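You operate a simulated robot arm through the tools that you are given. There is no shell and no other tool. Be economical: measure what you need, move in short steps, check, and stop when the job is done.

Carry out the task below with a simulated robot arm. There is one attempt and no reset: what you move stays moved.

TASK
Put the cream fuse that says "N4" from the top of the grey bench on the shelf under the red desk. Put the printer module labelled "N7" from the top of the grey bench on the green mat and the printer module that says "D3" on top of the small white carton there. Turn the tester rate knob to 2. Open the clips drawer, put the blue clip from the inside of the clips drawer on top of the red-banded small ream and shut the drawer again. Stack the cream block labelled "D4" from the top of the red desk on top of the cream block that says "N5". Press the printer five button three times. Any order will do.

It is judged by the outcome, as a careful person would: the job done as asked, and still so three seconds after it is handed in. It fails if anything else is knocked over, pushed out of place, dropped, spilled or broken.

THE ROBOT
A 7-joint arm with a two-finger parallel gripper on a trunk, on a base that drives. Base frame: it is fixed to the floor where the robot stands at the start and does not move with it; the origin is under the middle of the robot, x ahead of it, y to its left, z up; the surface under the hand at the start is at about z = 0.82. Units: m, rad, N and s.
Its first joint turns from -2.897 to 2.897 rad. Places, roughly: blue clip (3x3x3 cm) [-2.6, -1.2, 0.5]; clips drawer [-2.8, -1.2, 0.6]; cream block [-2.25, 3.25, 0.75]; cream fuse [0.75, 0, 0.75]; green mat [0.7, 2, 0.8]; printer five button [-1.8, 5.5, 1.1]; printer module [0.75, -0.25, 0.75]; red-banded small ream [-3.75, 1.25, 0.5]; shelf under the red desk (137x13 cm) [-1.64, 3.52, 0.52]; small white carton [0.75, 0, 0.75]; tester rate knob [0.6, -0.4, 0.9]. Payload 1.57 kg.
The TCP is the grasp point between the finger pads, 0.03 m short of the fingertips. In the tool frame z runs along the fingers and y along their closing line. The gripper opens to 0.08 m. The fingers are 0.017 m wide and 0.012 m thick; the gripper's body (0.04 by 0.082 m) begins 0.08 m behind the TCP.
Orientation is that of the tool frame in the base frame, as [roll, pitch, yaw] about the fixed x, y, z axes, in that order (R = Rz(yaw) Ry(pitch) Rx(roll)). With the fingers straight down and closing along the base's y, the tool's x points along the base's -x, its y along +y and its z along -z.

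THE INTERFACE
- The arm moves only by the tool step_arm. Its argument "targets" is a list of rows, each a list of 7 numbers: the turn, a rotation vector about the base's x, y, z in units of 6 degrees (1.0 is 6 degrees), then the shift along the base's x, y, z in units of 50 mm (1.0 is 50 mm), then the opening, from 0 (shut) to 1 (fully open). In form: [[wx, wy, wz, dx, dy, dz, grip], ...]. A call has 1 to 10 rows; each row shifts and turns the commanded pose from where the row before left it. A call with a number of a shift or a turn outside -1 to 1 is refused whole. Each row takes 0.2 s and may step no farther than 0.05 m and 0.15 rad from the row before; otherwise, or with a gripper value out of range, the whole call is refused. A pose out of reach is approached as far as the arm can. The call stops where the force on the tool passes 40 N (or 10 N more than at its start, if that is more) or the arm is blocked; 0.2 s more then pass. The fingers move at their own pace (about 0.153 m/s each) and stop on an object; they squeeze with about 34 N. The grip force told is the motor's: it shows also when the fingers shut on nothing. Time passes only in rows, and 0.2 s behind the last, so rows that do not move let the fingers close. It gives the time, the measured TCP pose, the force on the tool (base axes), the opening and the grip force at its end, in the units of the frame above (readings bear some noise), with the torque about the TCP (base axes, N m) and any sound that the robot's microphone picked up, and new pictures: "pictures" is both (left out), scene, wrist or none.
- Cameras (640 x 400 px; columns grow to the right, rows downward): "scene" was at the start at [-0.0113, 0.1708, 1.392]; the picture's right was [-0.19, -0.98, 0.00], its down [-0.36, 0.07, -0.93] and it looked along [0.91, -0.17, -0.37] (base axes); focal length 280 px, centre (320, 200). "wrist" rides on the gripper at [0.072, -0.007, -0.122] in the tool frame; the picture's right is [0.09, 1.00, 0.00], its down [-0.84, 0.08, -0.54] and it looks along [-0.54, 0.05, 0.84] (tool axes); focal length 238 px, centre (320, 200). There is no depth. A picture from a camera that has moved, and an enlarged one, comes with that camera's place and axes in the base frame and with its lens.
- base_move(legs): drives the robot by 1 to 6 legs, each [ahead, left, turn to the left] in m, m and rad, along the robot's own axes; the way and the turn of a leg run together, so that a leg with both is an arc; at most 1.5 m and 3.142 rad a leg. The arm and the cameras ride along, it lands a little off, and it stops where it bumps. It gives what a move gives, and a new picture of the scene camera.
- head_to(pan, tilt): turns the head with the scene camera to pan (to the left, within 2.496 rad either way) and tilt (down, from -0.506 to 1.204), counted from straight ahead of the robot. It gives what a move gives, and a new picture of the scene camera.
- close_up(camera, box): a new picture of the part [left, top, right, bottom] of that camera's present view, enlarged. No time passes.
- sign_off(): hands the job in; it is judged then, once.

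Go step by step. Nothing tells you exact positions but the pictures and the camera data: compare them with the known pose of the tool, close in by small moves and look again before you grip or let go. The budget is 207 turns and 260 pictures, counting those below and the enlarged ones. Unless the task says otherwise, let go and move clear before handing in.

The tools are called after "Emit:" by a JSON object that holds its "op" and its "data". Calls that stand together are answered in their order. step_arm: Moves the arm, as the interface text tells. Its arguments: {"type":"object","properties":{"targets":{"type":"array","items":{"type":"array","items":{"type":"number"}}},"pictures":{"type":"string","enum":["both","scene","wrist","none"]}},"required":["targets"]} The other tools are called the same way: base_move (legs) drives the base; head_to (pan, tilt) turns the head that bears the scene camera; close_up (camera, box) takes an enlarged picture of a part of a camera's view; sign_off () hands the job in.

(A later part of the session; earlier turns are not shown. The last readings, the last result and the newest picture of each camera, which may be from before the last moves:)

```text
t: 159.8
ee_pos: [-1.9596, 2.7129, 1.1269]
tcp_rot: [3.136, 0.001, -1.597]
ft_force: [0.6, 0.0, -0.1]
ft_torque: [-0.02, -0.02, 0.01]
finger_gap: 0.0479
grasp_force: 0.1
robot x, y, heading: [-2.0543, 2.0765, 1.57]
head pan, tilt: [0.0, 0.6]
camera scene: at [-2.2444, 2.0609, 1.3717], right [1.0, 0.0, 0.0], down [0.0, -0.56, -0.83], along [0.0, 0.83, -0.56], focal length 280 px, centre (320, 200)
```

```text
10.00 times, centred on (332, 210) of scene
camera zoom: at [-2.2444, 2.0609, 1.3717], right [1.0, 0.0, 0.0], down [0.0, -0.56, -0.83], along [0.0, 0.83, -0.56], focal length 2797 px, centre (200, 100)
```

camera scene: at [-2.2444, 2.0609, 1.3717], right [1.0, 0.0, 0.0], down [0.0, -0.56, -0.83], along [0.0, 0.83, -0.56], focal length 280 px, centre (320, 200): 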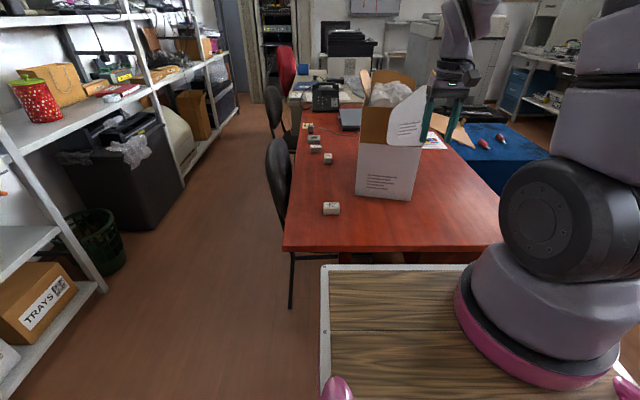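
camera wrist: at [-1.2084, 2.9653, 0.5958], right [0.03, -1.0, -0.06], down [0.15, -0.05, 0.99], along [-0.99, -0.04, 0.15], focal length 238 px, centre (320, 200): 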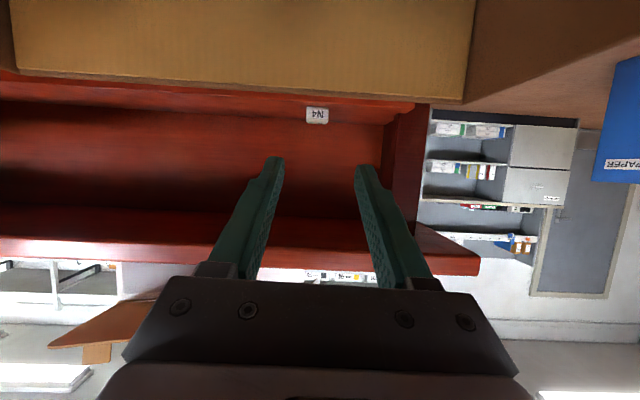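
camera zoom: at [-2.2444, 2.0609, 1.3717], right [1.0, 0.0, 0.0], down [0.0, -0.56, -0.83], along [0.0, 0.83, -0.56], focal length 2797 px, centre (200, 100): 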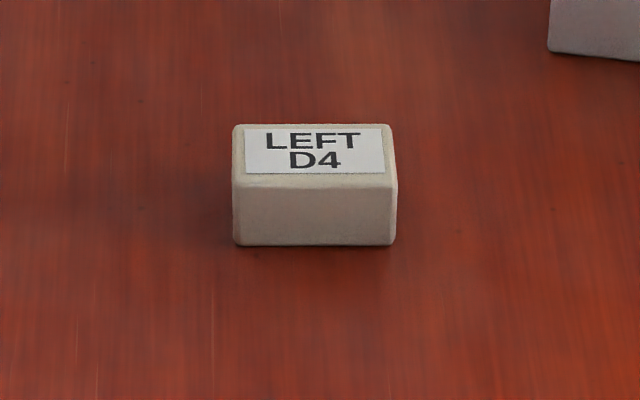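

D4 is at about (-2.20, 2.92) and N5 at about (-2.27, 3.47). N5 must be reached from the aisle on the left. First grip D4 from here.

Emit:
{"op": "step_arm", "data": {"targets": [[0, 0, 0, -0.8, 0.4, -0.35, 1], [0, 0, 0, -0.8, 0.4, -0.35, 1], [0, 0, 0, -0.8, 0.4, -0.35, 1], [0, 0, 0, -0.8, 0.4, -0.35, 1], [0, 0, 0, -0.8, 0.4, -0.35, 1], [0, 0, 0, -0.8, 0.4, -0.35, 1]], "pictures": "wrist"}}

Emit:
{"op": "close_up", "data": {"camera": "wrist", "box": [220, 60, 420, 200]}}

```text
t: 161.2
ee_pos: [-2.1993, 2.8342, 1.0246]
tcp_rot: [3.133, 0.0, -1.596]
ft_force: [0.3, 0.2, 1.3]
ft_torque: [-0.01, 0.01, 0.04]
finger_gap: 0.0799
grasp_force: 0.0
robot x, y, heading: [-2.051, 2.0743, 1.567]
head pan, tilt: [0.0, 0.6]
camera wrist: at [-2.1927, 2.7623, 1.1446], right [-1.0, -0.07, 0.01], down [-0.05, 0.84, 0.54], along [-0.04, 0.54, -0.84], focal length 238 px, centre (320, 200)
```

wrist: 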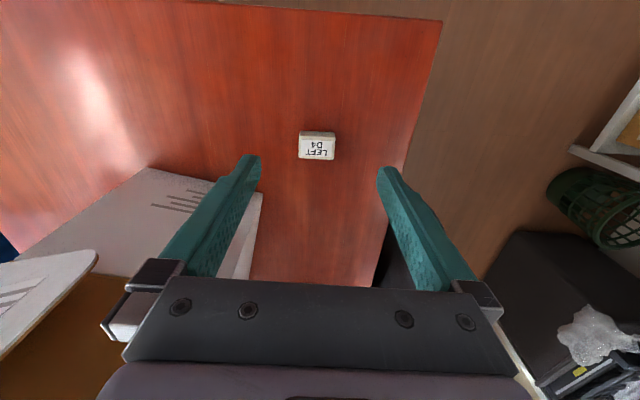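

```text
2.86 times, centred on (320, 130) of wrist
camera zoom: at [-2.1927, 2.7623, 1.1446], right [-1.0, -0.07, 0.01], down [-0.05, 0.84, 0.54], along [-0.04, 0.54, -0.84], focal length 681 px, centre (320, 400)
```

zoom: 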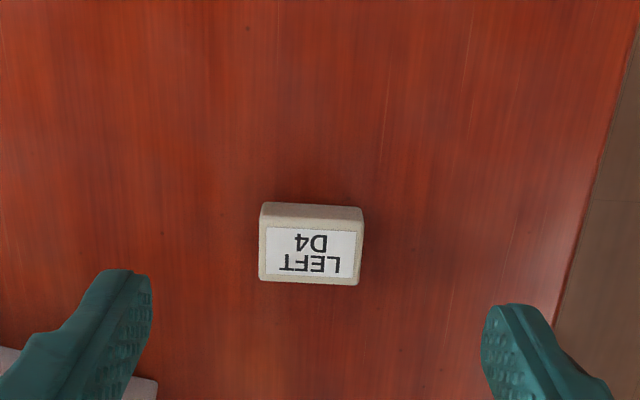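

D4: top ≈0.787 at (-2.199, 2.895). Descend over it.

Emit:
{"op": "step_arm", "data": {"targets": [[0, 0, 0, 0, 0.6, -0.7, 1], [0, 0, 0, 0, 0.62, -0.7, 1], [0, 0, 0, 0, 0, -0.9, 1], [0, 0, 0, 0, 0, -0.9, 1]], "pictures": "wrist"}}

Emit:
{"op": "close_up", "data": {"camera": "wrist", "box": [220, 100, 420, 240]}}

```text
t: 162.2
ee_pos: [-2.1981, 2.8942, 0.861]
tcp_rot: [3.134, 0.0, -1.598]
ft_force: [0.9, 0.3, -0.1]
ft_torque: [0.01, 0.03, -0.02]
finger_gap: 0.08
grasp_force: 0.0
robot x, y, heading: [-2.0511, 2.0701, 1.568]
head pan, tilt: [0.0, 0.6]
camera wrist: at [-2.1924, 2.8214, 0.9823], right [-1.0, -0.07, 0.01], down [-0.05, 0.84, 0.54], along [-0.04, 0.54, -0.84], focal length 238 px, centre (320, 200)
```

wrist: 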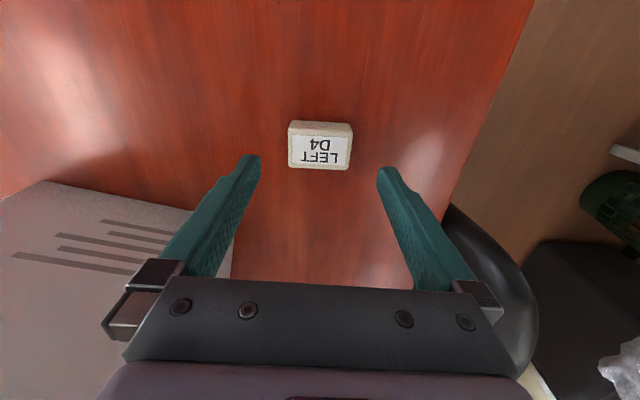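

```text
2.86 times, centred on (320, 170) of wrist
camera zoom: at [-2.1924, 2.8214, 0.9823], right [-1.0, -0.07, 0.01], down [-0.05, 0.84, 0.54], along [-0.04, 0.54, -0.84], focal length 681 px, centre (320, 286)
```

zoom: 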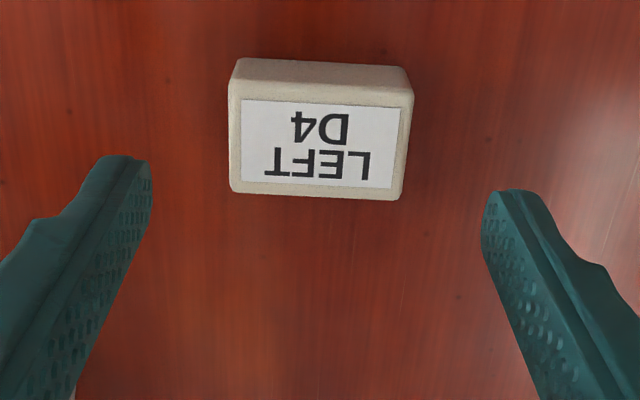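

Emit:
{"op": "step_arm", "data": {"targets": [[0, 0, 0, 0, 0.05, -0.7, 1], [0, 0, 0, 0, 0, -0.6, 1], [0, 0, 0, 0, 0, -0.1, 1], [0, 0, 0, 0, 0, 0, 0], [0, 0, 0, 0, 0, 0, 0]], "pictures": "wrist"}}

```text
t: 163.3
ee_pos: [-2.1982, 2.8957, 0.7921]
tcp_rot: [3.136, 0.0, -1.597]
ft_force: [0.3, 0.5, 0.2]
ft_torque: [-0.03, -0.02, 0.0]
finger_gap: 0.0589
grasp_force: 34.7
robot x, y, heading: [-2.0493, 2.0732, 1.569]
head pan, tilt: [0.0, 0.6]
camera wrist: at [-2.1929, 2.824, 0.9121], right [-1.0, -0.07, 0.01], down [-0.05, 0.84, 0.54], along [-0.04, 0.54, -0.84], focal length 238 px, centre (320, 200)
```

wrist: 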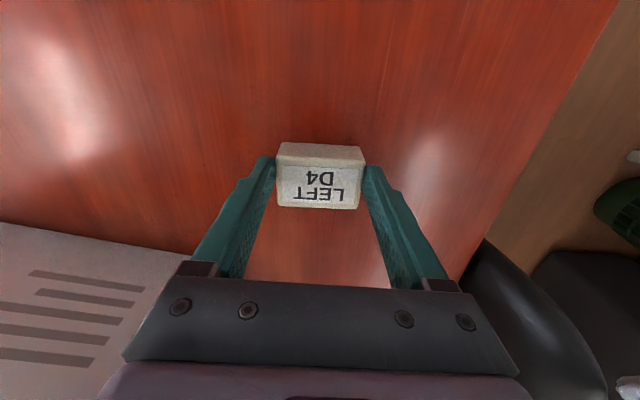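

D4 is held. Lift, retract and look down the aisle.

Emit:
{"op": "step_arm", "data": {"targets": [[0, 0, 0, 0, 0, 0.5, 0], [0, 0, 0, 0, 0, 0.95, 0], [0, 0, 0, 0, 0, 0.95, 0], [0, 0, 0, 0, 0, 0.95, 0], [0, 0, 0, 0, 0, 0.95, 0], [0, 0, 0, 0, 0, 0.95, 0], [0, 0, 0, 0.3, -0.9, 0.2, 0], [0, 0, 0, 0.3, -0.9, 0.2, 0], [0, 0, 0, 0.3, -0.9, 0.2, 0], [0, 0, 0, 0.3, -0.9, 0.2, 0]], "pictures": "none"}}

Emit:
{"op": "base_move", "data": {"legs": [[-0.05, 0.95, 0]]}}

```text
t: 165.6
ee_pos: [-2.1376, 2.7172, 1.0958]
tcp_rot: [3.136, 0.0, -1.597]
ft_force: [-0.5, -0.2, -0.9]
ft_torque: [-0.02, -0.01, -0.04]
finger_gap: 0.0592
grasp_force: 34.0
robot x, y, heading: [-2.051, 2.0748, 1.567]
head pan, tilt: [0.0, 0.6]
```

```text
t: 170.6
ee_pos: [-3.1116, 2.6672, 1.0959]
tcp_rot: [3.135, 0.0, -1.595]
ft_force: [0.2, 1.0, -1.3]
ft_torque: [-0.02, -0.02, 0.0]
finger_gap: 0.0588
grasp_force: 33.5
robot x, y, heading: [-3.0246, 2.0197, 1.569]
head pan, tilt: [0.0, 0.6]
camera scene: at [-3.2178, 2.0101, 1.3717], right [1.0, 0.0, 0.0], down [0.0, -0.56, -0.83], along [0.0, 0.83, -0.56], focal length 280 px, centre (320, 200)
```

scene: 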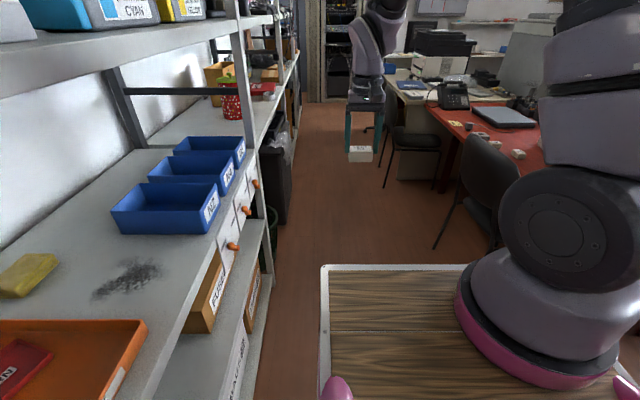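

The aisle is clear. Drive ahead so N5 is diagonally ahead on the right.

Emit:
{"op": "base_move", "data": {"legs": [[0.6, 0, 0], [0.42, 0, 0]]}}

Emit:
{"op": "head_to", "data": {"pan": -0.75, "tilt": 0.55}}

Emit:
{"op": "close_up", "data": {"camera": "scene", "box": [180, 80, 420, 230]}}

```text
t: 176.2
ee_pos: [-3.1186, 3.6851, 1.0961]
tcp_rot: [3.136, 0.0, -1.592]
ft_force: [0.1, 0.5, -0.6]
ft_torque: [0.0, -0.01, 0.0]
finger_gap: 0.0587
grasp_force: 34.1
robot x, y, heading: [-3.0313, 3.042, 1.577]
head pan, tilt: [0.0, 0.6]
camera scene: at [-3.222, 3.028, 1.3717], right [1.0, 0.0, 0.0], down [0.0, -0.57, -0.83], along [0.0, 0.82, -0.57], focal length 280 px, centre (320, 200)
```

scene: 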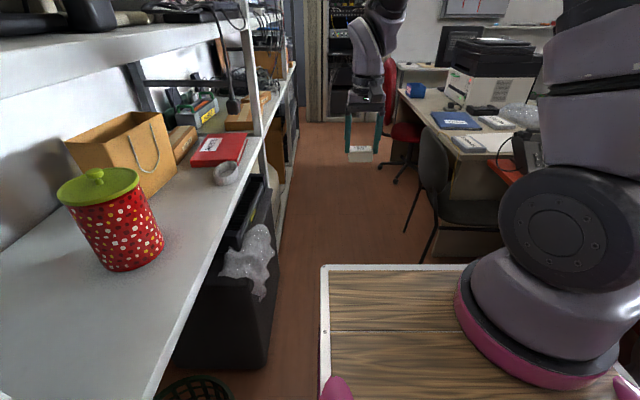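

```text
t: 177.3
ee_pos: [-3.1183, 3.6853, 1.0945]
tcp_rot: [3.136, 0.001, -1.591]
ft_force: [0.5, -0.1, -0.2]
ft_torque: [0.02, 0.01, -0.01]
finger_gap: 0.0588
grasp_force: 33.7
robot x, y, heading: [-3.0293, 3.0449, 1.577]
head pan, tilt: [-0.75, 0.55]
camera scene: at [-3.1607, 3.0055, 1.3762], right [0.73, -0.68, 0.0], down [-0.35, -0.38, -0.85], along [0.58, 0.63, -0.52], focal length 280 px, centre (320, 200)
```

scene: 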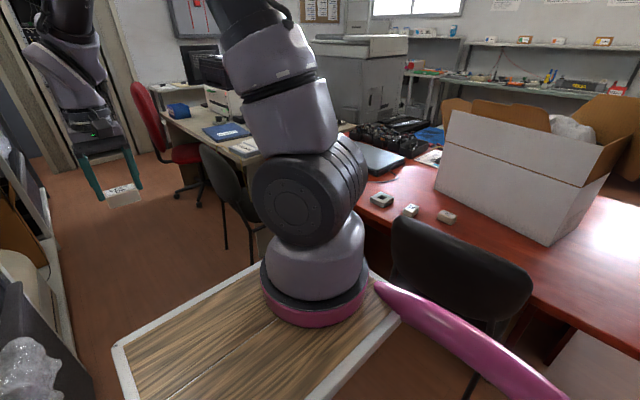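

```text
2.67 times, centred on (300, 155) of scene
camera zoom: at [-3.1607, 3.0055, 1.3762], right [0.73, -0.68, 0.0], down [-0.35, -0.38, -0.85], along [0.58, 0.63, -0.52], focal length 746 px, centre (373, 320)
```

zoom: 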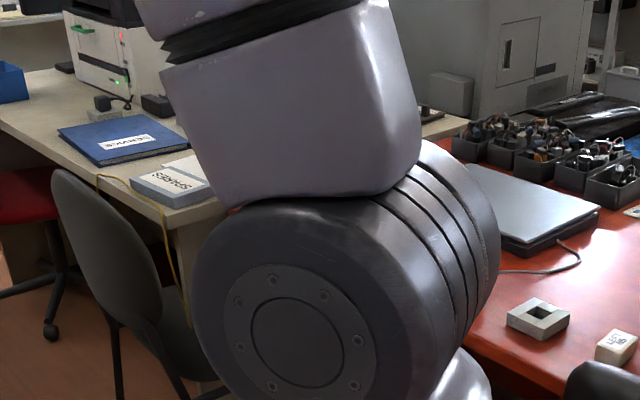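

N5 is at about (-2.28, 3.43). Swing the arm toward it at height.

Emit:
{"op": "step_arm", "data": {"targets": [[0, 0, 0, 0.9, -0.1, 0, 0], [0, 0, 0, 0.9, -0.2, 0, 0], [0, 0, 0, 0.9, -0.2, 0, 0], [0, 0, 0, 0.9, -0.2, 0, 0], [0, 0, 0, 0.9, -0.2, 0, 0], [0, 0, 0, 0.9, -0.2, 0, 0], [0, 0, 0, 0.9, -0.3, 0, 0], [0, 0, 0, 0.9, -0.3, 0, 0], [0, 0, 0, 0.9, -0.4, 0, 0], [0, 0, 0, 0.9, -0.4, 0, 0]], "pictures": "none"}}

Emit:
{"op": "step_arm", "data": {"targets": [[0, 0, 0, 0.9, -0.4, 0, 0], [0, 0, 0, 0.9, -0.5, 0, 0], [0, 0, 0, 0.9, -0.5, 0, 0], [0, 0, 0, 0.9, -0.5, 0, 0], [0, 0, 0, 0.9, -0.5, 0, 0], [0, 0, 0, 0.9, -0.5, 0, 0]]}}

```text
t: 179.5
ee_pos: [-2.6687, 3.5605, 1.096]
tcp_rot: [3.137, 0.001, -1.589]
ft_force: [-0.5, -0.8, -0.6]
ft_torque: [-0.01, -0.02, 0.01]
finger_gap: 0.059
grasp_force: 34.1
robot x, y, heading: [-3.0304, 3.0408, 1.573]
head pan, tilt: [-0.75, 0.55]
```

```text
refused: row 2 steps farther than a row can; nothing moved
```

Emit:
{"op": "step_arm", "data": {"targets": [[0, 0, 0, 0.85, -0.4, 0, 0], [0, 0, 0, 0.85, -0.4, 0, 0], [0, 0, 0, 0.85, -0.4, 0, 0], [0, 0, 0, 0.85, -0.4, 0, 0], [0, 0, 0, 0.85, -0.4, 0, 0], [0, 0, 0, 0.85, -0.4, 0, 0], [0, 0, 0, 0.85, -0.4, 0, 0], [0, 0, 0, 0.85, -0.4, 0, 0]]}}

```text
t: 181.3
ee_pos: [-2.3278, 3.3996, 1.0963]
tcp_rot: [3.136, 0.001, -1.59]
ft_force: [-0.8, 0.1, 0.8]
ft_torque: [-0.07, -0.07, -0.01]
finger_gap: 0.0592
grasp_force: 33.5
robot x, y, heading: [-3.0288, 3.0394, 1.577]
head pan, tilt: [-0.75, 0.55]
camera scene: at [-3.161, 3.0056, 1.3762], right [0.73, -0.68, 0.0], down [-0.35, -0.38, -0.85], along [0.58, 0.63, -0.52], focal length 280 px, centre (320, 200)
camera wrist: at [-2.3216, 3.3275, 1.2163], right [-1.0, -0.07, 0.01], down [-0.06, 0.84, 0.54], along [-0.04, 0.54, -0.84], focal length 238 px, centre (320, 200)
```

scene: 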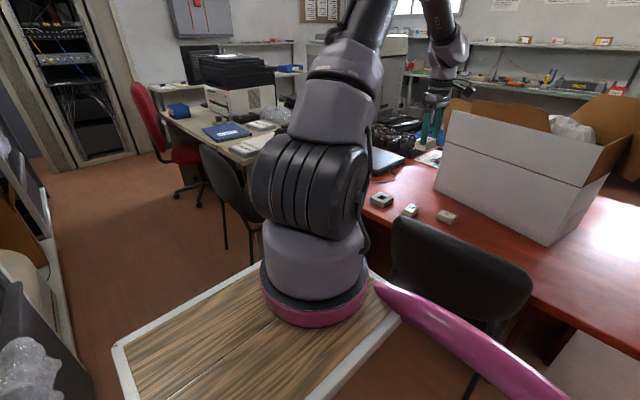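
wrist: 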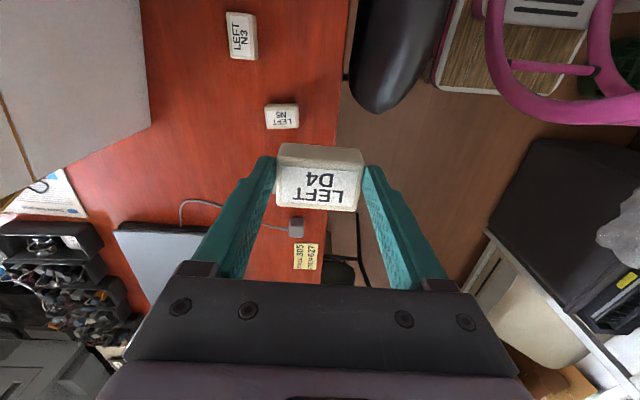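

Emit:
{"op": "close_up", "data": {"camera": "wrist", "box": [220, 60, 340, 160]}}

```text
4.00 times, centred on (280, 110) of wrist
camera zoom: at [-2.3216, 3.3275, 1.2163], right [-1.0, -0.07, 0.01], down [-0.06, 0.84, 0.54], along [-0.04, 0.54, -0.84], focal length 953 px, centre (480, 560)
```

zoom: 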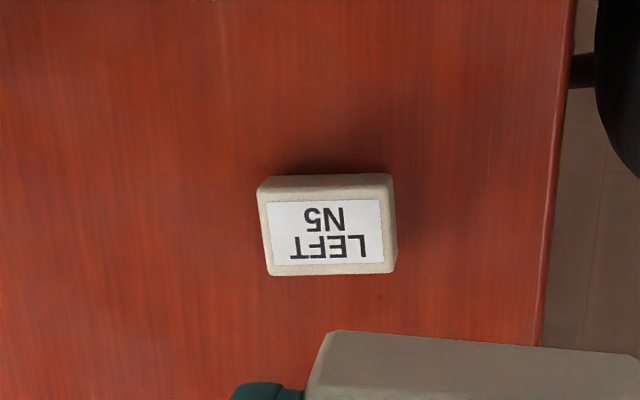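

N5 is centred at (-2.264, 3.436) and rotated ~6°. Align D4 above it and lower partway.

Emit:
{"op": "step_arm", "data": {"targets": [[0, 0, 0.6, 0.64, 0.37, -0.3, 0], [0, 0, 0.6, 0.64, 0.37, -0.3, 0], [0, 0, 0, 0, 0, -0.9, 0], [0, 0, 0, 0, 0, -0.9, 0], [0, 0, 0, 0, 0, -0.9, 0]]}}

Emit:
{"op": "close_up", "data": {"camera": "scene", "box": [360, 120, 500, 240]}}

```text
t: 182.5
ee_pos: [-2.2651, 3.435, 0.9329]
tcp_rot: [3.136, 0.0, -1.465]
ft_force: [-0.2, -0.7, 0.0]
ft_torque: [0.03, -0.01, 0.01]
finger_gap: 0.059
grasp_force: 33.9
robot x, y, heading: [-3.0284, 3.0421, 1.575]
head pan, tilt: [-0.75, 0.55]
camera scene: at [-3.1608, 3.0053, 1.3762], right [0.73, -0.68, 0.0], down [-0.35, -0.38, -0.85], along [0.58, 0.63, -0.52], focal length 280 px, centre (320, 200)
camera wrist: at [-2.2503, 3.3641, 1.0519], right [-0.98, -0.2, 0.01], down [-0.16, 0.82, 0.54], along [-0.11, 0.53, -0.84], focal length 238 px, centre (320, 200)
```

scene: 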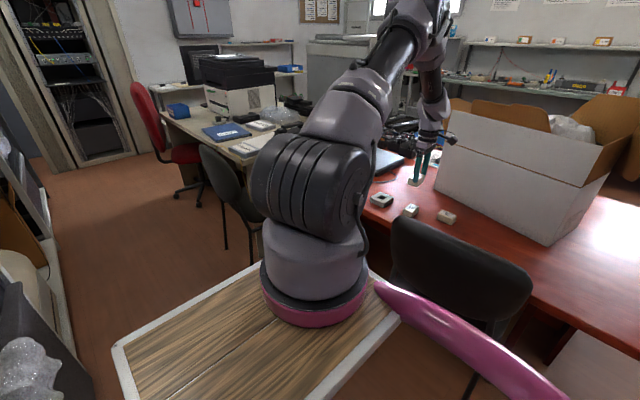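
wrist: 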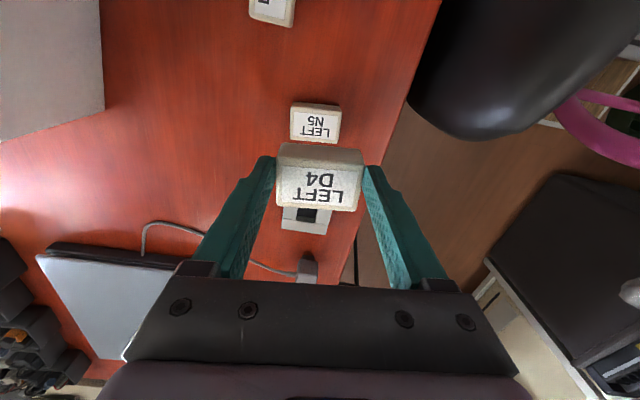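

```text
3.33 times, centred on (430, 180) of scene
camera zoom: at [-3.1608, 3.0053, 1.3762], right [0.73, -0.68, 0.0], down [-0.35, -0.38, -0.85], along [0.58, 0.63, -0.52], focal length 932 px, centre (-47, 267)
```

zoom: 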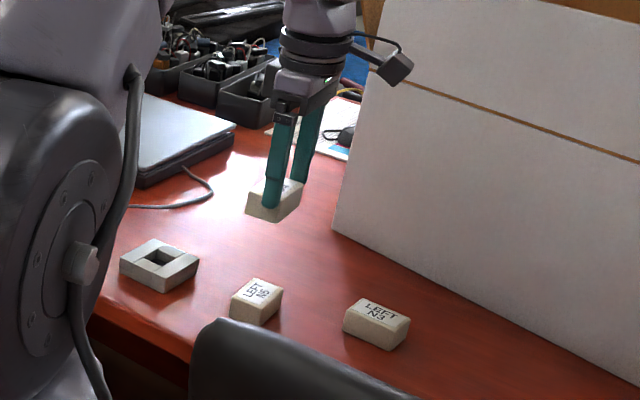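

Alignment confirmed. Lower to just above N5.

Emit:
{"op": "step_arm", "data": {"targets": [[0, 0, 0, 0.05, 0.02, -0.7, 0], [0, 0, 0, 0, 0, -0.7, 0], [0, 0, 0, 0, 0, -0.45, 0]], "pictures": "wrist"}}

Emit:
{"op": "close_up", "data": {"camera": "scene", "box": [380, 170, 450, 230]}}

```text
t: 183.3
ee_pos: [-2.26, 3.4364, 0.8385]
tcp_rot: [3.138, 0.0, -1.465]
ft_force: [-0.1, -0.4, -0.9]
ft_torque: [0.0, -0.05, 0.02]
finger_gap: 0.0587
grasp_force: 34.3
robot x, y, heading: [-3.029, 3.0437, 1.574]
head pan, tilt: [-0.75, 0.55]
camera wrist: at [-2.2455, 3.366, 0.9591], right [-0.98, -0.2, 0.01], down [-0.16, 0.82, 0.54], along [-0.11, 0.53, -0.84], focal length 238 px, centre (320, 200)
```

wrist: 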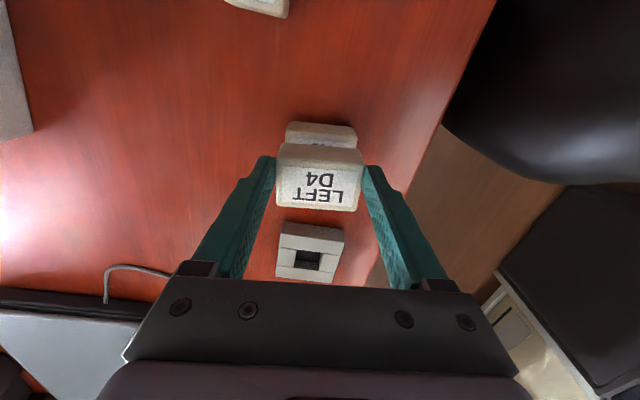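

```text
6.67 times, centred on (415, 200) of scene
camera zoom: at [-3.1606, 3.0054, 1.3762], right [0.73, -0.68, 0.0], down [-0.35, -0.38, -0.85], along [0.58, 0.63, -0.52], focal length 1865 px, centre (-313, 200)
```

zoom: 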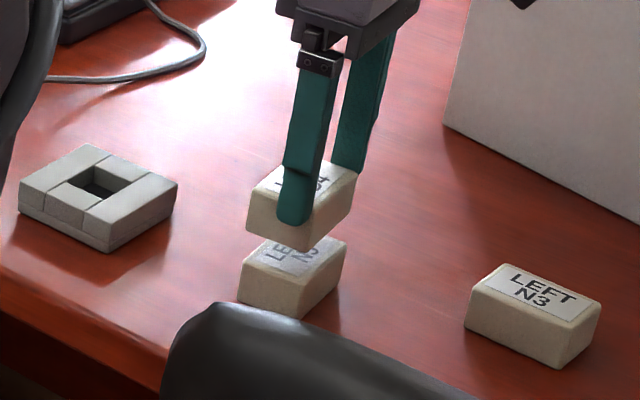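

Emit:
{"op": "step_arm", "data": {"targets": [[0, 0, 0, -0.05, 0.02, -0.1, 0], [0, 0, 0, 0, 0, -0.06, 0]], "pictures": "none"}}

Emit:
{"op": "close_up", "data": {"camera": "scene", "box": [380, 170, 450, 230]}}

```text
t: 183.9
ee_pos: [-2.264, 3.4378, 0.8305]
tcp_rot: [3.134, -0.001, -1.466]
ft_force: [-0.2, -0.5, -1.0]
ft_torque: [0.01, 0.0, 0.0]
finger_gap: 0.0588
grasp_force: 33.9
robot x, y, heading: [-3.0321, 3.0393, 1.574]
head pan, tilt: [-0.75, 0.55]
```

```text
6.67 times, centred on (415, 200) of scene
camera zoom: at [-3.1605, 3.0055, 1.3762], right [0.73, -0.68, 0.0], down [-0.35, -0.38, -0.85], along [0.58, 0.63, -0.52], focal length 1865 px, centre (-313, 200)
```

zoom: 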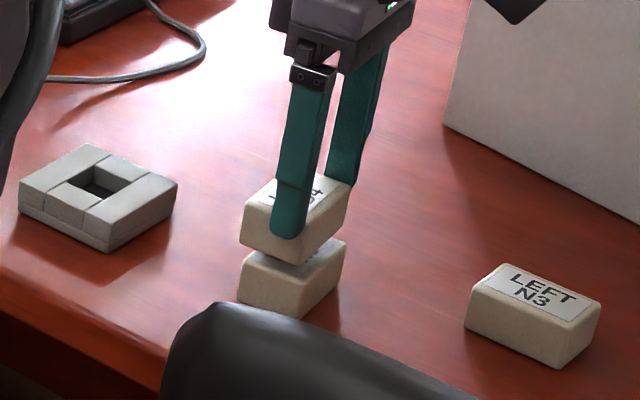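

Emit:
{"op": "step_arm", "data": {"targets": [[0, 0, 0, 0, 0, -0.06, 0], [0, 0, 0, 0, 0, -0.05, 0]], "pictures": "none"}}

```text
t: 184.5
ee_pos: [-2.2624, 3.4368, 0.8251]
tcp_rot: [3.135, -0.002, -1.465]
ft_force: [-0.1, 0.9, -0.1]
ft_torque: [-0.02, 0.01, 0.0]
finger_gap: 0.0586
grasp_force: 34.2
robot x, y, heading: [-3.0319, 3.044, 1.569]
head pan, tilt: [-0.75, 0.55]
```

Emit:
{"op": "step_arm", "data": {"targets": [[0, 0, 0, 0, 0, -0.04, 0], [0, 0, 0, 0, 0, -0.03, 0]], "pictures": "none"}}

Emit:
{"op": "close_up", "data": {"camera": "scene", "box": [380, 170, 450, 230]}}

```text
t: 185.1
ee_pos: [-2.2643, 3.4376, 0.8211]
tcp_rot: [3.135, 0.0, -1.466]
ft_force: [0.1, 0.2, -0.4]
ft_torque: [0.0, 0.02, 0.02]
finger_gap: 0.0589
grasp_force: 33.9
robot x, y, heading: [-3.0237, 3.0418, 1.574]
head pan, tilt: [-0.75, 0.55]
```

```text
6.67 times, centred on (415, 200) of scene
camera zoom: at [-3.1604, 3.0055, 1.3762], right [0.73, -0.68, 0.0], down [-0.35, -0.38, -0.85], along [0.58, 0.63, -0.52], focal length 1865 px, centre (-313, 200)
```

zoom: 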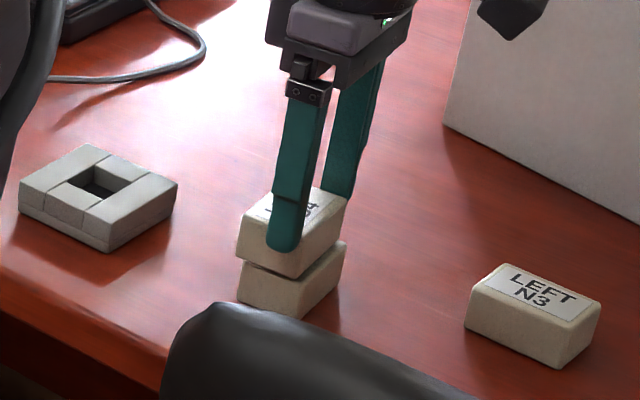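

Emit:
{"op": "step_arm", "data": {"targets": [[0, 0, 0, 0.03, 0, -0.03, 0], [0, 0, 0, 0, 0, -0.03, 0]], "pictures": "none"}}

```text
t: 185.7
ee_pos: [-2.2617, 3.4381, 0.8214]
tcp_rot: [3.138, 0.001, -1.467]
ft_force: [-3.5, 0.5, 17.3]
ft_torque: [0.09, 0.15, 0.07]
finger_gap: 0.0589
grasp_force: 34.1
robot x, y, heading: [-3.0283, 3.0453, 1.572]
head pan, tilt: [-0.75, 0.55]
```

Contact. Release and rise straight up.

Emit:
{"op": "step_arm", "data": {"targets": [[0, 0, 0, 0, 0, 0.03, 0], [0, 0, 0, 0, 0, 0, 1], [0, 0, 0, 0, 0, 0, 1], [0, 0, 0, 0, 0, 0.4, 1], [0, 0, 0, 0, 0, 0.8, 1], [0, 0, 0, 0, 0, 0.95, 1], [0, 0, 0, 0, 0, 0.95, 1], [0, 0, 0, 0, 0, 0.95, 1], [0, 0, 0, 0, 0, 0.95, 1]], "pictures": "wrist"}}

Emit:
{"op": "close_up", "data": {"camera": "scene", "box": [380, 170, 450, 230]}}

```text
t: 187.7
ee_pos: [-2.2614, 3.4402, 1.0723]
tcp_rot: [3.132, 0.001, -1.466]
ft_force: [0.4, 0.4, -0.8]
ft_torque: [-0.02, 0.04, -0.01]
finger_gap: 0.08
grasp_force: 0.0
robot x, y, heading: [-3.0296, 3.0429, 1.579]
head pan, tilt: [-0.75, 0.55]
camera wrist: at [-2.2457, 3.3697, 1.1911], right [-0.98, -0.2, 0.01], down [-0.16, 0.82, 0.54], along [-0.11, 0.53, -0.84], focal length 238 px, centre (320, 200)
```

wrist: 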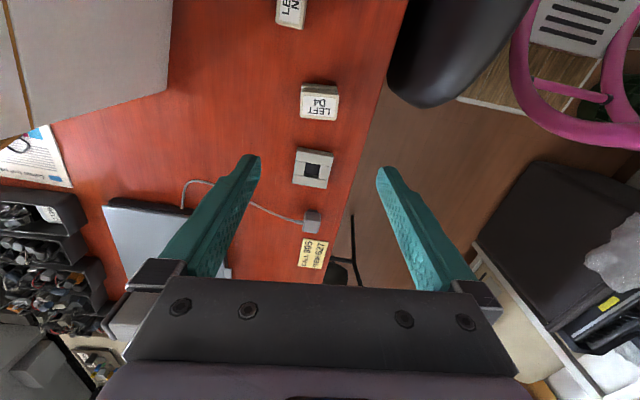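

```text
6.67 times, centred on (415, 200) of scene
camera zoom: at [-3.16, 3.0056, 1.3763], right [0.73, -0.68, 0.0], down [-0.36, -0.38, -0.85], along [0.58, 0.63, -0.52], focal length 1865 px, centre (-313, 200)
```

zoom: 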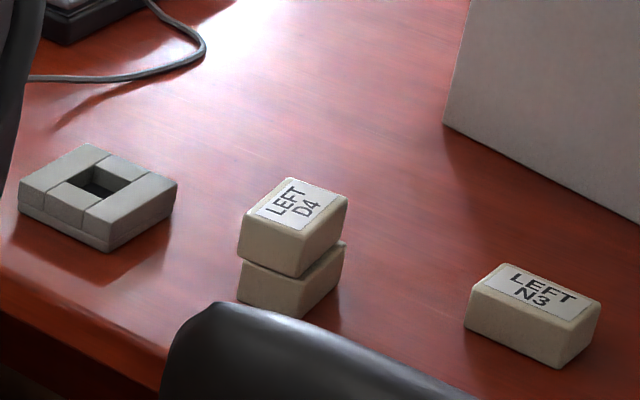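

D4 is stacked on N5. Next is the printer; swing the arm back to the front and look up the aisle.

Emit:
{"op": "step_arm", "data": {"targets": [[0, 0, 0, -0.85, 0.4, 0, 0], [0, 0, 0, -0.85, 0.4, 0, 0], [0, 0, 0, -0.85, 0.4, 0, 0], [0, 0, 0, -0.85, 0.4, 0, 0], [0, 0, 0, -0.85, 0.4, 0, 0], [0, 0, 0, -0.9, 0.3, 0, 0], [0, 0, 0, -0.9, 0.3, 0, 0], [0, 0, 0, -0.9, 0.2, 0, 0], [0, 0, 0, -0.9, 0.2, 0, 0], [0, 0, 0, -0.9, 0.2, 0, 0]], "pictures": "none"}}

Emit:
{"op": "step_arm", "data": {"targets": [[0, 0, 0, -0.9, 0, 0, 0], [0, 0, 0, -0.9, 0, 0, 0], [0, 0, 0, -0.9, 0, 0, 0], [0, 0, 0, -0.9, 0, 0, 0], [0, 0, 0, -0.9, 0, 0, 0]], "pictures": "none"}}

Emit:
{"op": "head_to", "data": {"pan": -0.4, "tilt": 0.3}}

```text
t: 189.9
ee_pos: [-2.6984, 3.5984, 1.0678]
tcp_rot: [3.134, 0.001, -1.467]
ft_force: [0.2, 0.0, -1.0]
ft_torque: [0.03, 0.03, 0.02]
finger_gap: 0.0
grasp_force: 21.2
robot x, y, heading: [-3.0244, 3.0398, 1.575]
head pan, tilt: [-0.75, 0.55]
```

```text
t: 191.1
ee_pos: [-2.9239, 3.5966, 1.0699]
tcp_rot: [3.133, -0.001, -1.468]
ft_force: [0.2, 0.1, 0.0]
ft_torque: [0.04, 0.05, 0.01]
finger_gap: 0.0
grasp_force: 21.1
robot x, y, heading: [-3.0236, 3.0446, 1.575]
head pan, tilt: [-0.75, 0.55]
```

```text
t: 191.9
ee_pos: [-2.9254, 3.5973, 1.0686]
tcp_rot: [3.137, 0.0, -1.468]
ft_force: [0.7, 0.1, -0.1]
ft_torque: [0.03, 0.05, -0.01]
finger_gap: 0.0001
grasp_force: 21.5
robot x, y, heading: [-3.0304, 3.0396, 1.576]
head pan, tilt: [-0.4, 0.3]
camera scene: at [-3.1855, 3.0257, 1.3991], right [0.92, -0.39, 0.0], down [-0.11, -0.27, -0.96], along [0.37, 0.88, -0.3], focal length 280 px, centre (320, 200)
```

scene: 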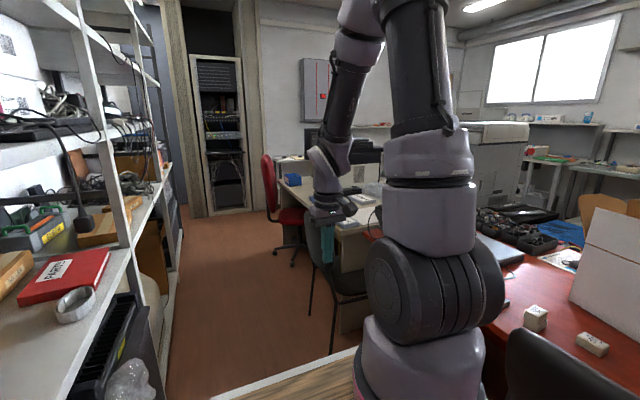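

Emit:
{"op": "base_move", "data": {"legs": [[1.1, 0, 0]]}}

Emit:
{"op": "head_to", "data": {"pan": -0.6, "tilt": 0.3}}

```text
t: 197.5
ee_pos: [-2.9066, 4.6916, 1.0705]
tcp_rot: [3.136, 0.0, -1.487]
ft_force: [0.3, -1.2, 0.4]
ft_torque: [0.01, 0.02, -0.03]
finger_gap: 0.0
grasp_force: 20.9
robot x, y, heading: [-3.0256, 4.1393, 1.553]
head pan, tilt: [-0.4, 0.3]
camera scene: at [-3.1789, 4.1254, 1.3992], right [0.91, -0.4, 0.0], down [-0.12, -0.27, -0.96], along [0.39, 0.87, -0.3], focal length 280 px, centre (320, 200)
```

scene: 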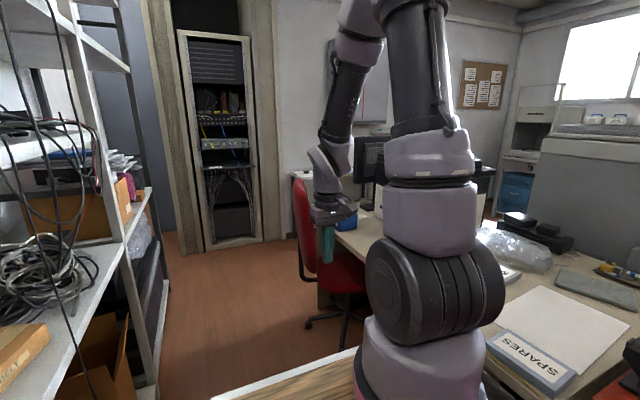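

```text
t: 198.3
ee_pos: [-2.9066, 4.6915, 1.0694]
tcp_rot: [3.137, 0.0, -1.485]
ft_force: [0.3, -1.0, 0.0]
ft_torque: [0.01, -0.01, 0.03]
finger_gap: 0.0
grasp_force: 21.2
robot x, y, heading: [-3.023, 4.1377, 1.555]
head pan, tilt: [-0.6, 0.3]
camera scene: at [-3.1627, 4.1162, 1.3992], right [0.82, -0.58, 0.0], down [-0.17, -0.24, -0.96], along [0.55, 0.78, -0.3], focal length 280 px, centre (320, 200)
```

scene: 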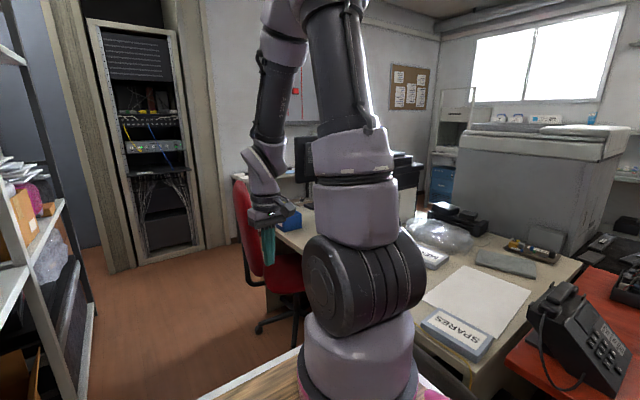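

Emit:
{"op": "base_move", "data": {"legs": [[0.5, 0, 0], [0, 0, -0.5]]}}

Emit:
{"op": "head_to", "data": {"pan": -0.1, "tilt": 0.4}}

```text
t: 202.7
ee_pos: [-2.6407, 5.0631, 1.0691]
tcp_rot: [3.136, -0.001, -1.998]
ft_force: [0.5, 0.3, -0.6]
ft_torque: [0.0, 0.02, 0.0]
finger_gap: 0.0
grasp_force: 20.9
robot x, y, heading: [-3.0113, 4.6388, 1.044]
head pan, tilt: [-0.6, 0.3]
camera scene: at [-3.1455, 4.687, 1.3992], right [0.43, -0.9, 0.0], down [-0.27, -0.13, -0.96], along [0.86, 0.41, -0.3], focal length 280 px, centre (320, 200)
```

scene: 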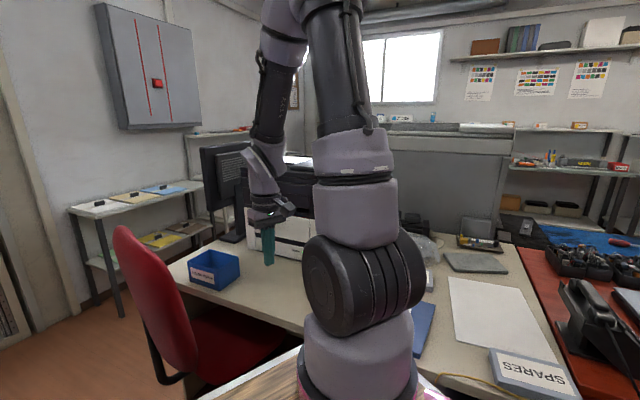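

```text
t: 203.6
ee_pos: [-2.6403, 5.0622, 1.0701]
tcp_rot: [3.137, 0.0, -2.001]
ft_force: [-0.3, -0.7, 0.4]
ft_torque: [-0.01, -0.01, -0.01]
finger_gap: 0.0
grasp_force: 21.7
robot x, y, heading: [-3.0143, 4.6394, 1.042]
head pan, tilt: [-0.099, 0.4]
camera scene: at [-3.1754, 4.722, 1.39], right [0.81, -0.59, 0.0], down [-0.23, -0.31, -0.92], along [0.54, 0.74, -0.39], focal length 280 px, centre (320, 200)
```

scene: 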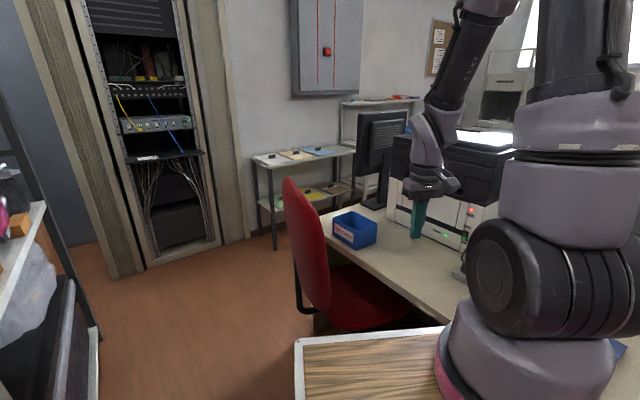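

Emit:
{"op": "close_up", "data": {"camera": "scene", "box": [350, 90, 530, 260]}}

```text
2.35 times, centred on (440, 175) of scene
camera zoom: at [-3.1754, 4.722, 1.39], right [0.81, -0.59, 0.0], down [-0.23, -0.31, -0.92], along [0.54, 0.74, -0.39], focal length 658 px, centre (38, 259)
```

zoom: 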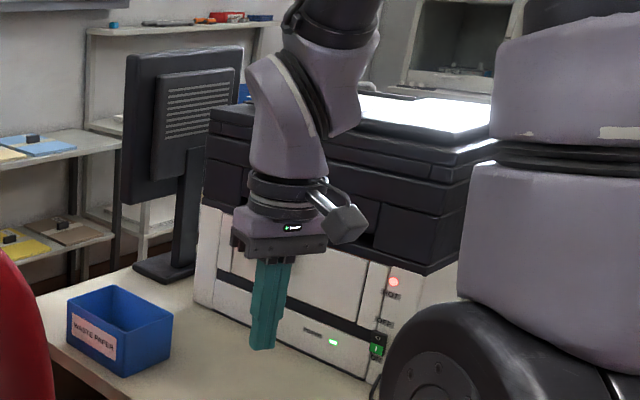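

The printer's button should be on its top. I'll raise the hand to look with the wrist camera before deciding which side to approach from.

Emit:
{"op": "step_arm", "data": {"targets": [[0, 0, 0, 0, 0, 0.95, 0], [0, 0, 0, 0, 0, 0.95, 0], [0, 0, 0, 0, 0, 0.95, 0], [0, 0, 0, 0, 0, 0.95, 0], [0, 0, 0, 0, 0, 0.95, 0], [0, 0, 0, 0.8, 0.4, 0.2, 0], [0, 0, 0, 0.8, 0.4, 0.2, 0], [0, 0, 0, 0.8, 0.4, 0, 0]]}}

```text
t: 205.4
ee_pos: [-2.5231, 5.1233, 1.3242]
tcp_rot: [3.137, 0.001, -2.001]
ft_force: [-0.4, 0.4, 0.9]
ft_torque: [0.0, -0.03, 0.01]
finger_gap: 0.0
grasp_force: 21.3
robot x, y, heading: [-3.0124, 4.6439, 1.042]
head pan, tilt: [-0.099, 0.4]
camera scene: at [-3.1761, 4.7216, 1.3899], right [0.81, -0.59, 0.0], down [-0.23, -0.31, -0.92], along [0.54, 0.74, -0.39], focal length 280 px, centre (320, 200)
camera wrist: at [-2.5459, 5.055, 1.4449], right [-0.94, 0.33, 0.01], down [0.28, 0.79, 0.54], along [0.18, 0.51, -0.84], focal length 238 px, centre (320, 200)
```

scene: 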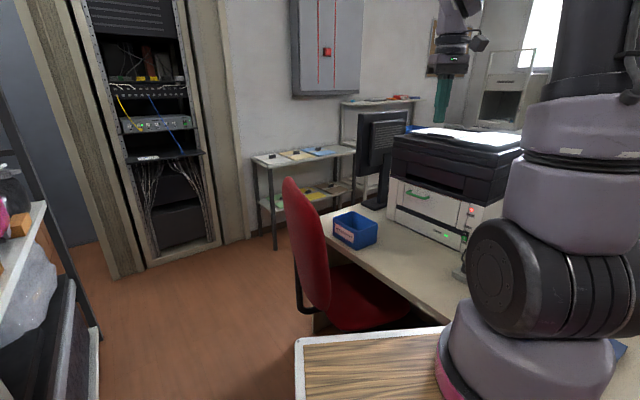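
wrist: 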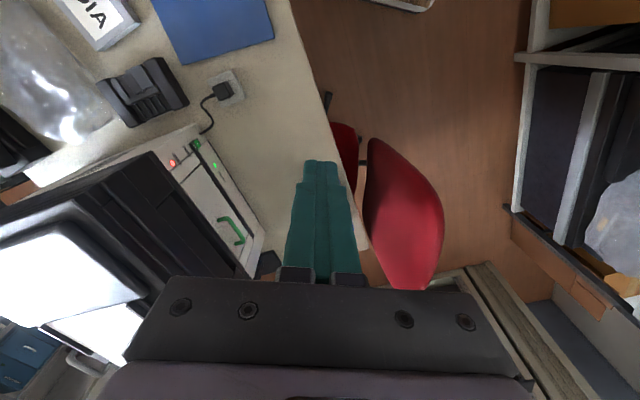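

Emit:
{"op": "close_up", "data": {"camera": "scene", "box": [370, 110, 540, 260]}}

Emit:
{"op": "close_up", "data": {"camera": "wrist", "box": [0, 120, 280, 320]}}

```text
2.67 times, centred on (455, 185) of scene
camera zoom: at [-3.1761, 4.7216, 1.3899], right [0.81, -0.59, 0.0], down [-0.23, -0.31, -0.92], along [0.54, 0.74, -0.39], focal length 746 px, centre (-40, 240)
```

zoom: 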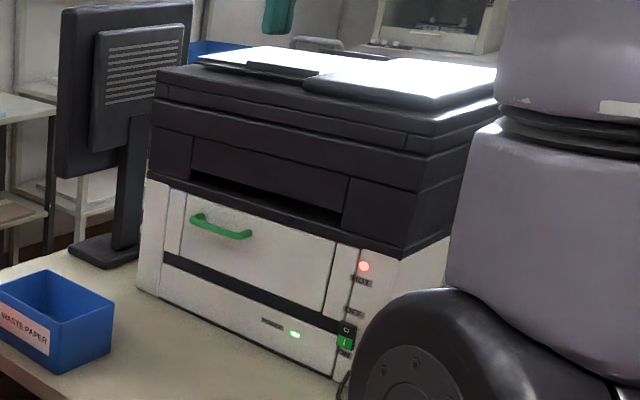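

```text
2.00 times, centred on (140, 220) of wrist
camera zoom: at [-2.5459, 5.055, 1.4449], right [-0.94, 0.33, 0.01], down [0.28, 0.79, 0.54], along [0.18, 0.51, -0.84], focal length 477 px, centre (680, 160)
```

zoom: 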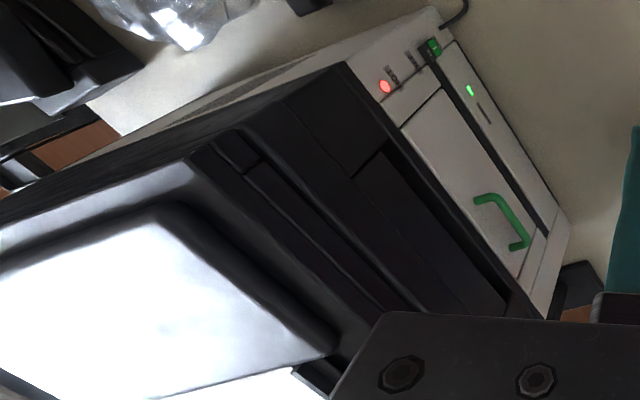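

Emit:
{"op": "step_arm", "data": {"targets": [[0, 0, -1, 0.4, 0.3, 0.1, 0], [0, 0, -1, 0.4, 0.3, 0.1, 0], [0, 0, -1, 0.4, 0.3, 0.1, 0], [0, 0, -1, 0.4, 0.3, 0.1, 0], [0, 0, -1, 0.4, 0.3, 0.1, 0], [0, 0, -1, 0.4, 0.3, 0, 0], [0, 0, -1, 0.4, 0.3, 0, 0], [0, 0, -1, 0.4, 0.3, 0, 0], [0, 0, -1, 0.4, 0.3, 0, 0]], "pictures": "wrist"}}

```text
t: 207.4
ee_pos: [-2.3409, 5.2581, 1.3522]
tcp_rot: [3.135, 0.0, -2.943]
ft_force: [-1.2, -0.3, 0.3]
ft_torque: [0.02, -0.02, 0.03]
finger_gap: 0.0002
grasp_force: 21.1
robot x, y, heading: [-3.0148, 4.6409, 1.043]
head pan, tilt: [-0.099, 0.4]
camera wrist: at [-2.41, 5.237, 1.4718], right [-0.29, 0.96, 0.01], down [0.81, 0.24, 0.54], along [0.52, 0.16, -0.84], focal length 238 px, centre (320, 200)
```

wrist: 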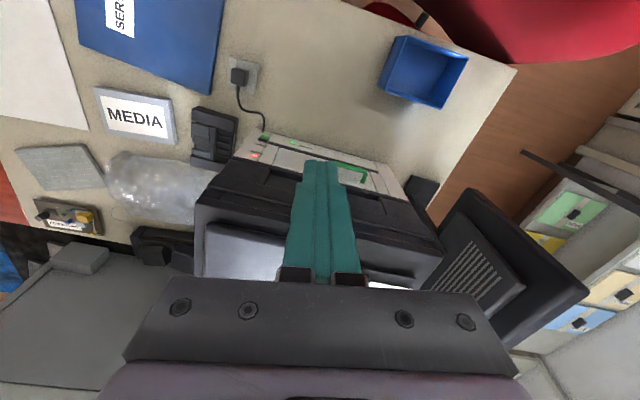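

The printer's front is blocked by the red chair, so I'll reach its top later from the +x side. Since the drawer and ream are nearer, I'll do those next: retract and back out of the aisle.

Emit:
{"op": "step_arm", "data": {"targets": [[0, 0, 1, -0.6, -0.5, -0.4, 0], [0, 0, 1, -0.6, -0.5, -0.4, 0], [0, 0, 1, -0.6, -0.5, -0.4, 0], [0, 0, 1, -0.6, -0.4, -0.4, 0], [0, 0, 1, -0.6, -0.2, -0.4, 0], [0, 0, 1, -0.5, 0, -0.4, 0], [0, 0, 1, 0, 0, 0, 0], [0, 0, 1, 0, 0, 0, 0], [0, 0, 1, 0, 0, 0, 0]], "pictures": "none"}}

Emit:
{"op": "base_move", "data": {"legs": [[0, 0, 0.52], [-1.3, 0, 0], [-1.3, 0, 0]]}}

```text
t: 209.4
ee_pos: [-2.5164, 5.1547, 1.2319]
tcp_rot: [3.137, 0.0, -1.998]
ft_force: [-0.4, 0.6, -0.2]
ft_torque: [-0.03, 0.0, 0.0]
finger_gap: 0.0
grasp_force: 20.9
robot x, y, heading: [-3.0163, 4.6424, 1.044]
head pan, tilt: [-0.099, 0.4]
```

```text
t: 223.6
ee_pos: [-2.8607, 2.72, 1.2328]
tcp_rot: [3.135, 0.0, -1.467]
ft_force: [0.3, -0.4, -0.3]
ft_torque: [-0.02, -0.01, -0.01]
finger_gap: 0.0002
grasp_force: 21.7
robot x, y, heading: [-3.0241, 2.0258, 1.572]
head pan, tilt: [-0.099, 0.4]
camera scene: at [-3.2101, 2.0146, 1.3899], right [1.0, -0.1, 0.0], down [-0.04, -0.39, -0.92], along [0.09, 0.92, -0.39], focal length 280 px, centre (320, 200)
```

scene: 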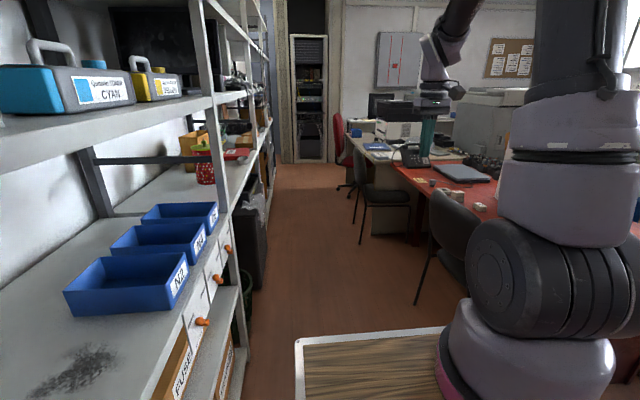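

Emit:
{"op": "head_to", "data": {"pan": 2.3, "tilt": 0.5}}

Emit:
{"op": "close_up", "data": {"camera": "scene", "box": [200, 60, 640, 380]}}

```text
t: 225.8
ee_pos: [-2.8607, 2.7204, 1.2319]
tcp_rot: [3.138, 0.001, -1.466]
ft_force: [0.7, 0.3, -0.1]
ft_torque: [0.0, 0.01, -0.01]
finger_gap: 0.0
grasp_force: 21.5
robot x, y, heading: [-3.0264, 2.0202, 1.577]
head pan, tilt: [2.3, 0.499]
camera scene: at [-3.2866, 1.8615, 1.3808], right [-0.67, 0.74, 0.0], down [0.36, 0.32, -0.88], along [-0.65, -0.59, -0.48], focal length 280 px, centre (320, 200)
```

scene: 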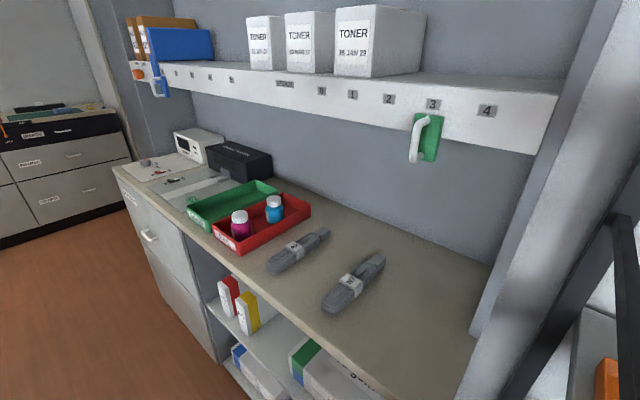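

```text
1.25 times, centred on (420, 220) of scene
camera zoom: at [-3.2866, 1.8615, 1.3808], right [-0.67, 0.74, 0.0], down [0.36, 0.32, -0.88], along [-0.65, -0.59, -0.48], focal length 350 px, centre (195, 175)
```

zoom: 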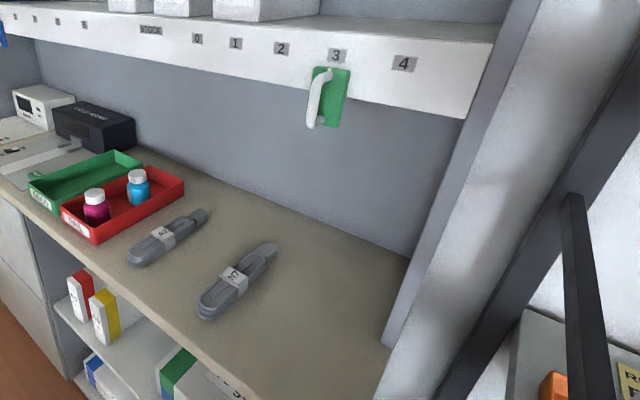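

The red-banded small ream stands on the cabinet's open shelf, around (-3.63, 1.06). Now turn around toward the drawer.

Emit:
{"op": "base_move", "data": {"legs": [[0, -0.35, 0], [0, 0, -1.57], [0, 0, -1.57]]}}

Emit:
{"op": "head_to", "data": {"pan": 0.0, "tilt": 0.35}}

```text
t: 235.6
ee_pos: [-2.8278, 1.3275, 1.2317]
tcp_rot: [3.137, 0.0, 1.695]
ft_force: [-0.1, -0.2, -0.2]
ft_torque: [0.02, 0.0, 0.0]
finger_gap: 0.0
grasp_force: 21.4
robot x, y, heading: [-2.672, 2.0248, -1.549]
head pan, tilt: [2.3, 0.499]
camera scene: at [-2.4236, 2.1902, 1.3808], right [0.68, -0.73, 0.0], down [-0.35, -0.33, -0.88], along [0.64, 0.6, -0.48], focal length 280 px, centre (320, 200)
```

scene: 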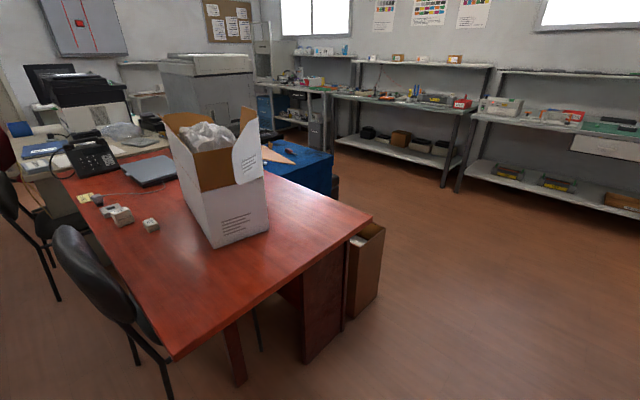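

```text
t: 237.8
ee_pos: [-2.8288, 1.3271, 1.2329]
tcp_rot: [3.136, 0.0, 1.694]
ft_force: [0.7, -0.1, 0.2]
ft_torque: [0.0, 0.02, 0.0]
finger_gap: 0.0003
grasp_force: 21.3
robot x, y, heading: [-2.6734, 2.0286, -1.548]
head pan, tilt: [0.0, 0.351]
camera scene: at [-2.4879, 2.0349, 1.3945], right [-1.0, -0.02, 0.0], down [-0.01, 0.34, -0.94], along [0.02, -0.94, -0.34], focal length 280 px, centre (320, 200)
```

scene: 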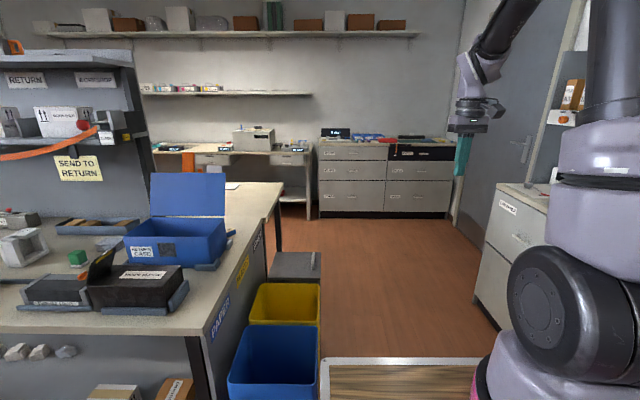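

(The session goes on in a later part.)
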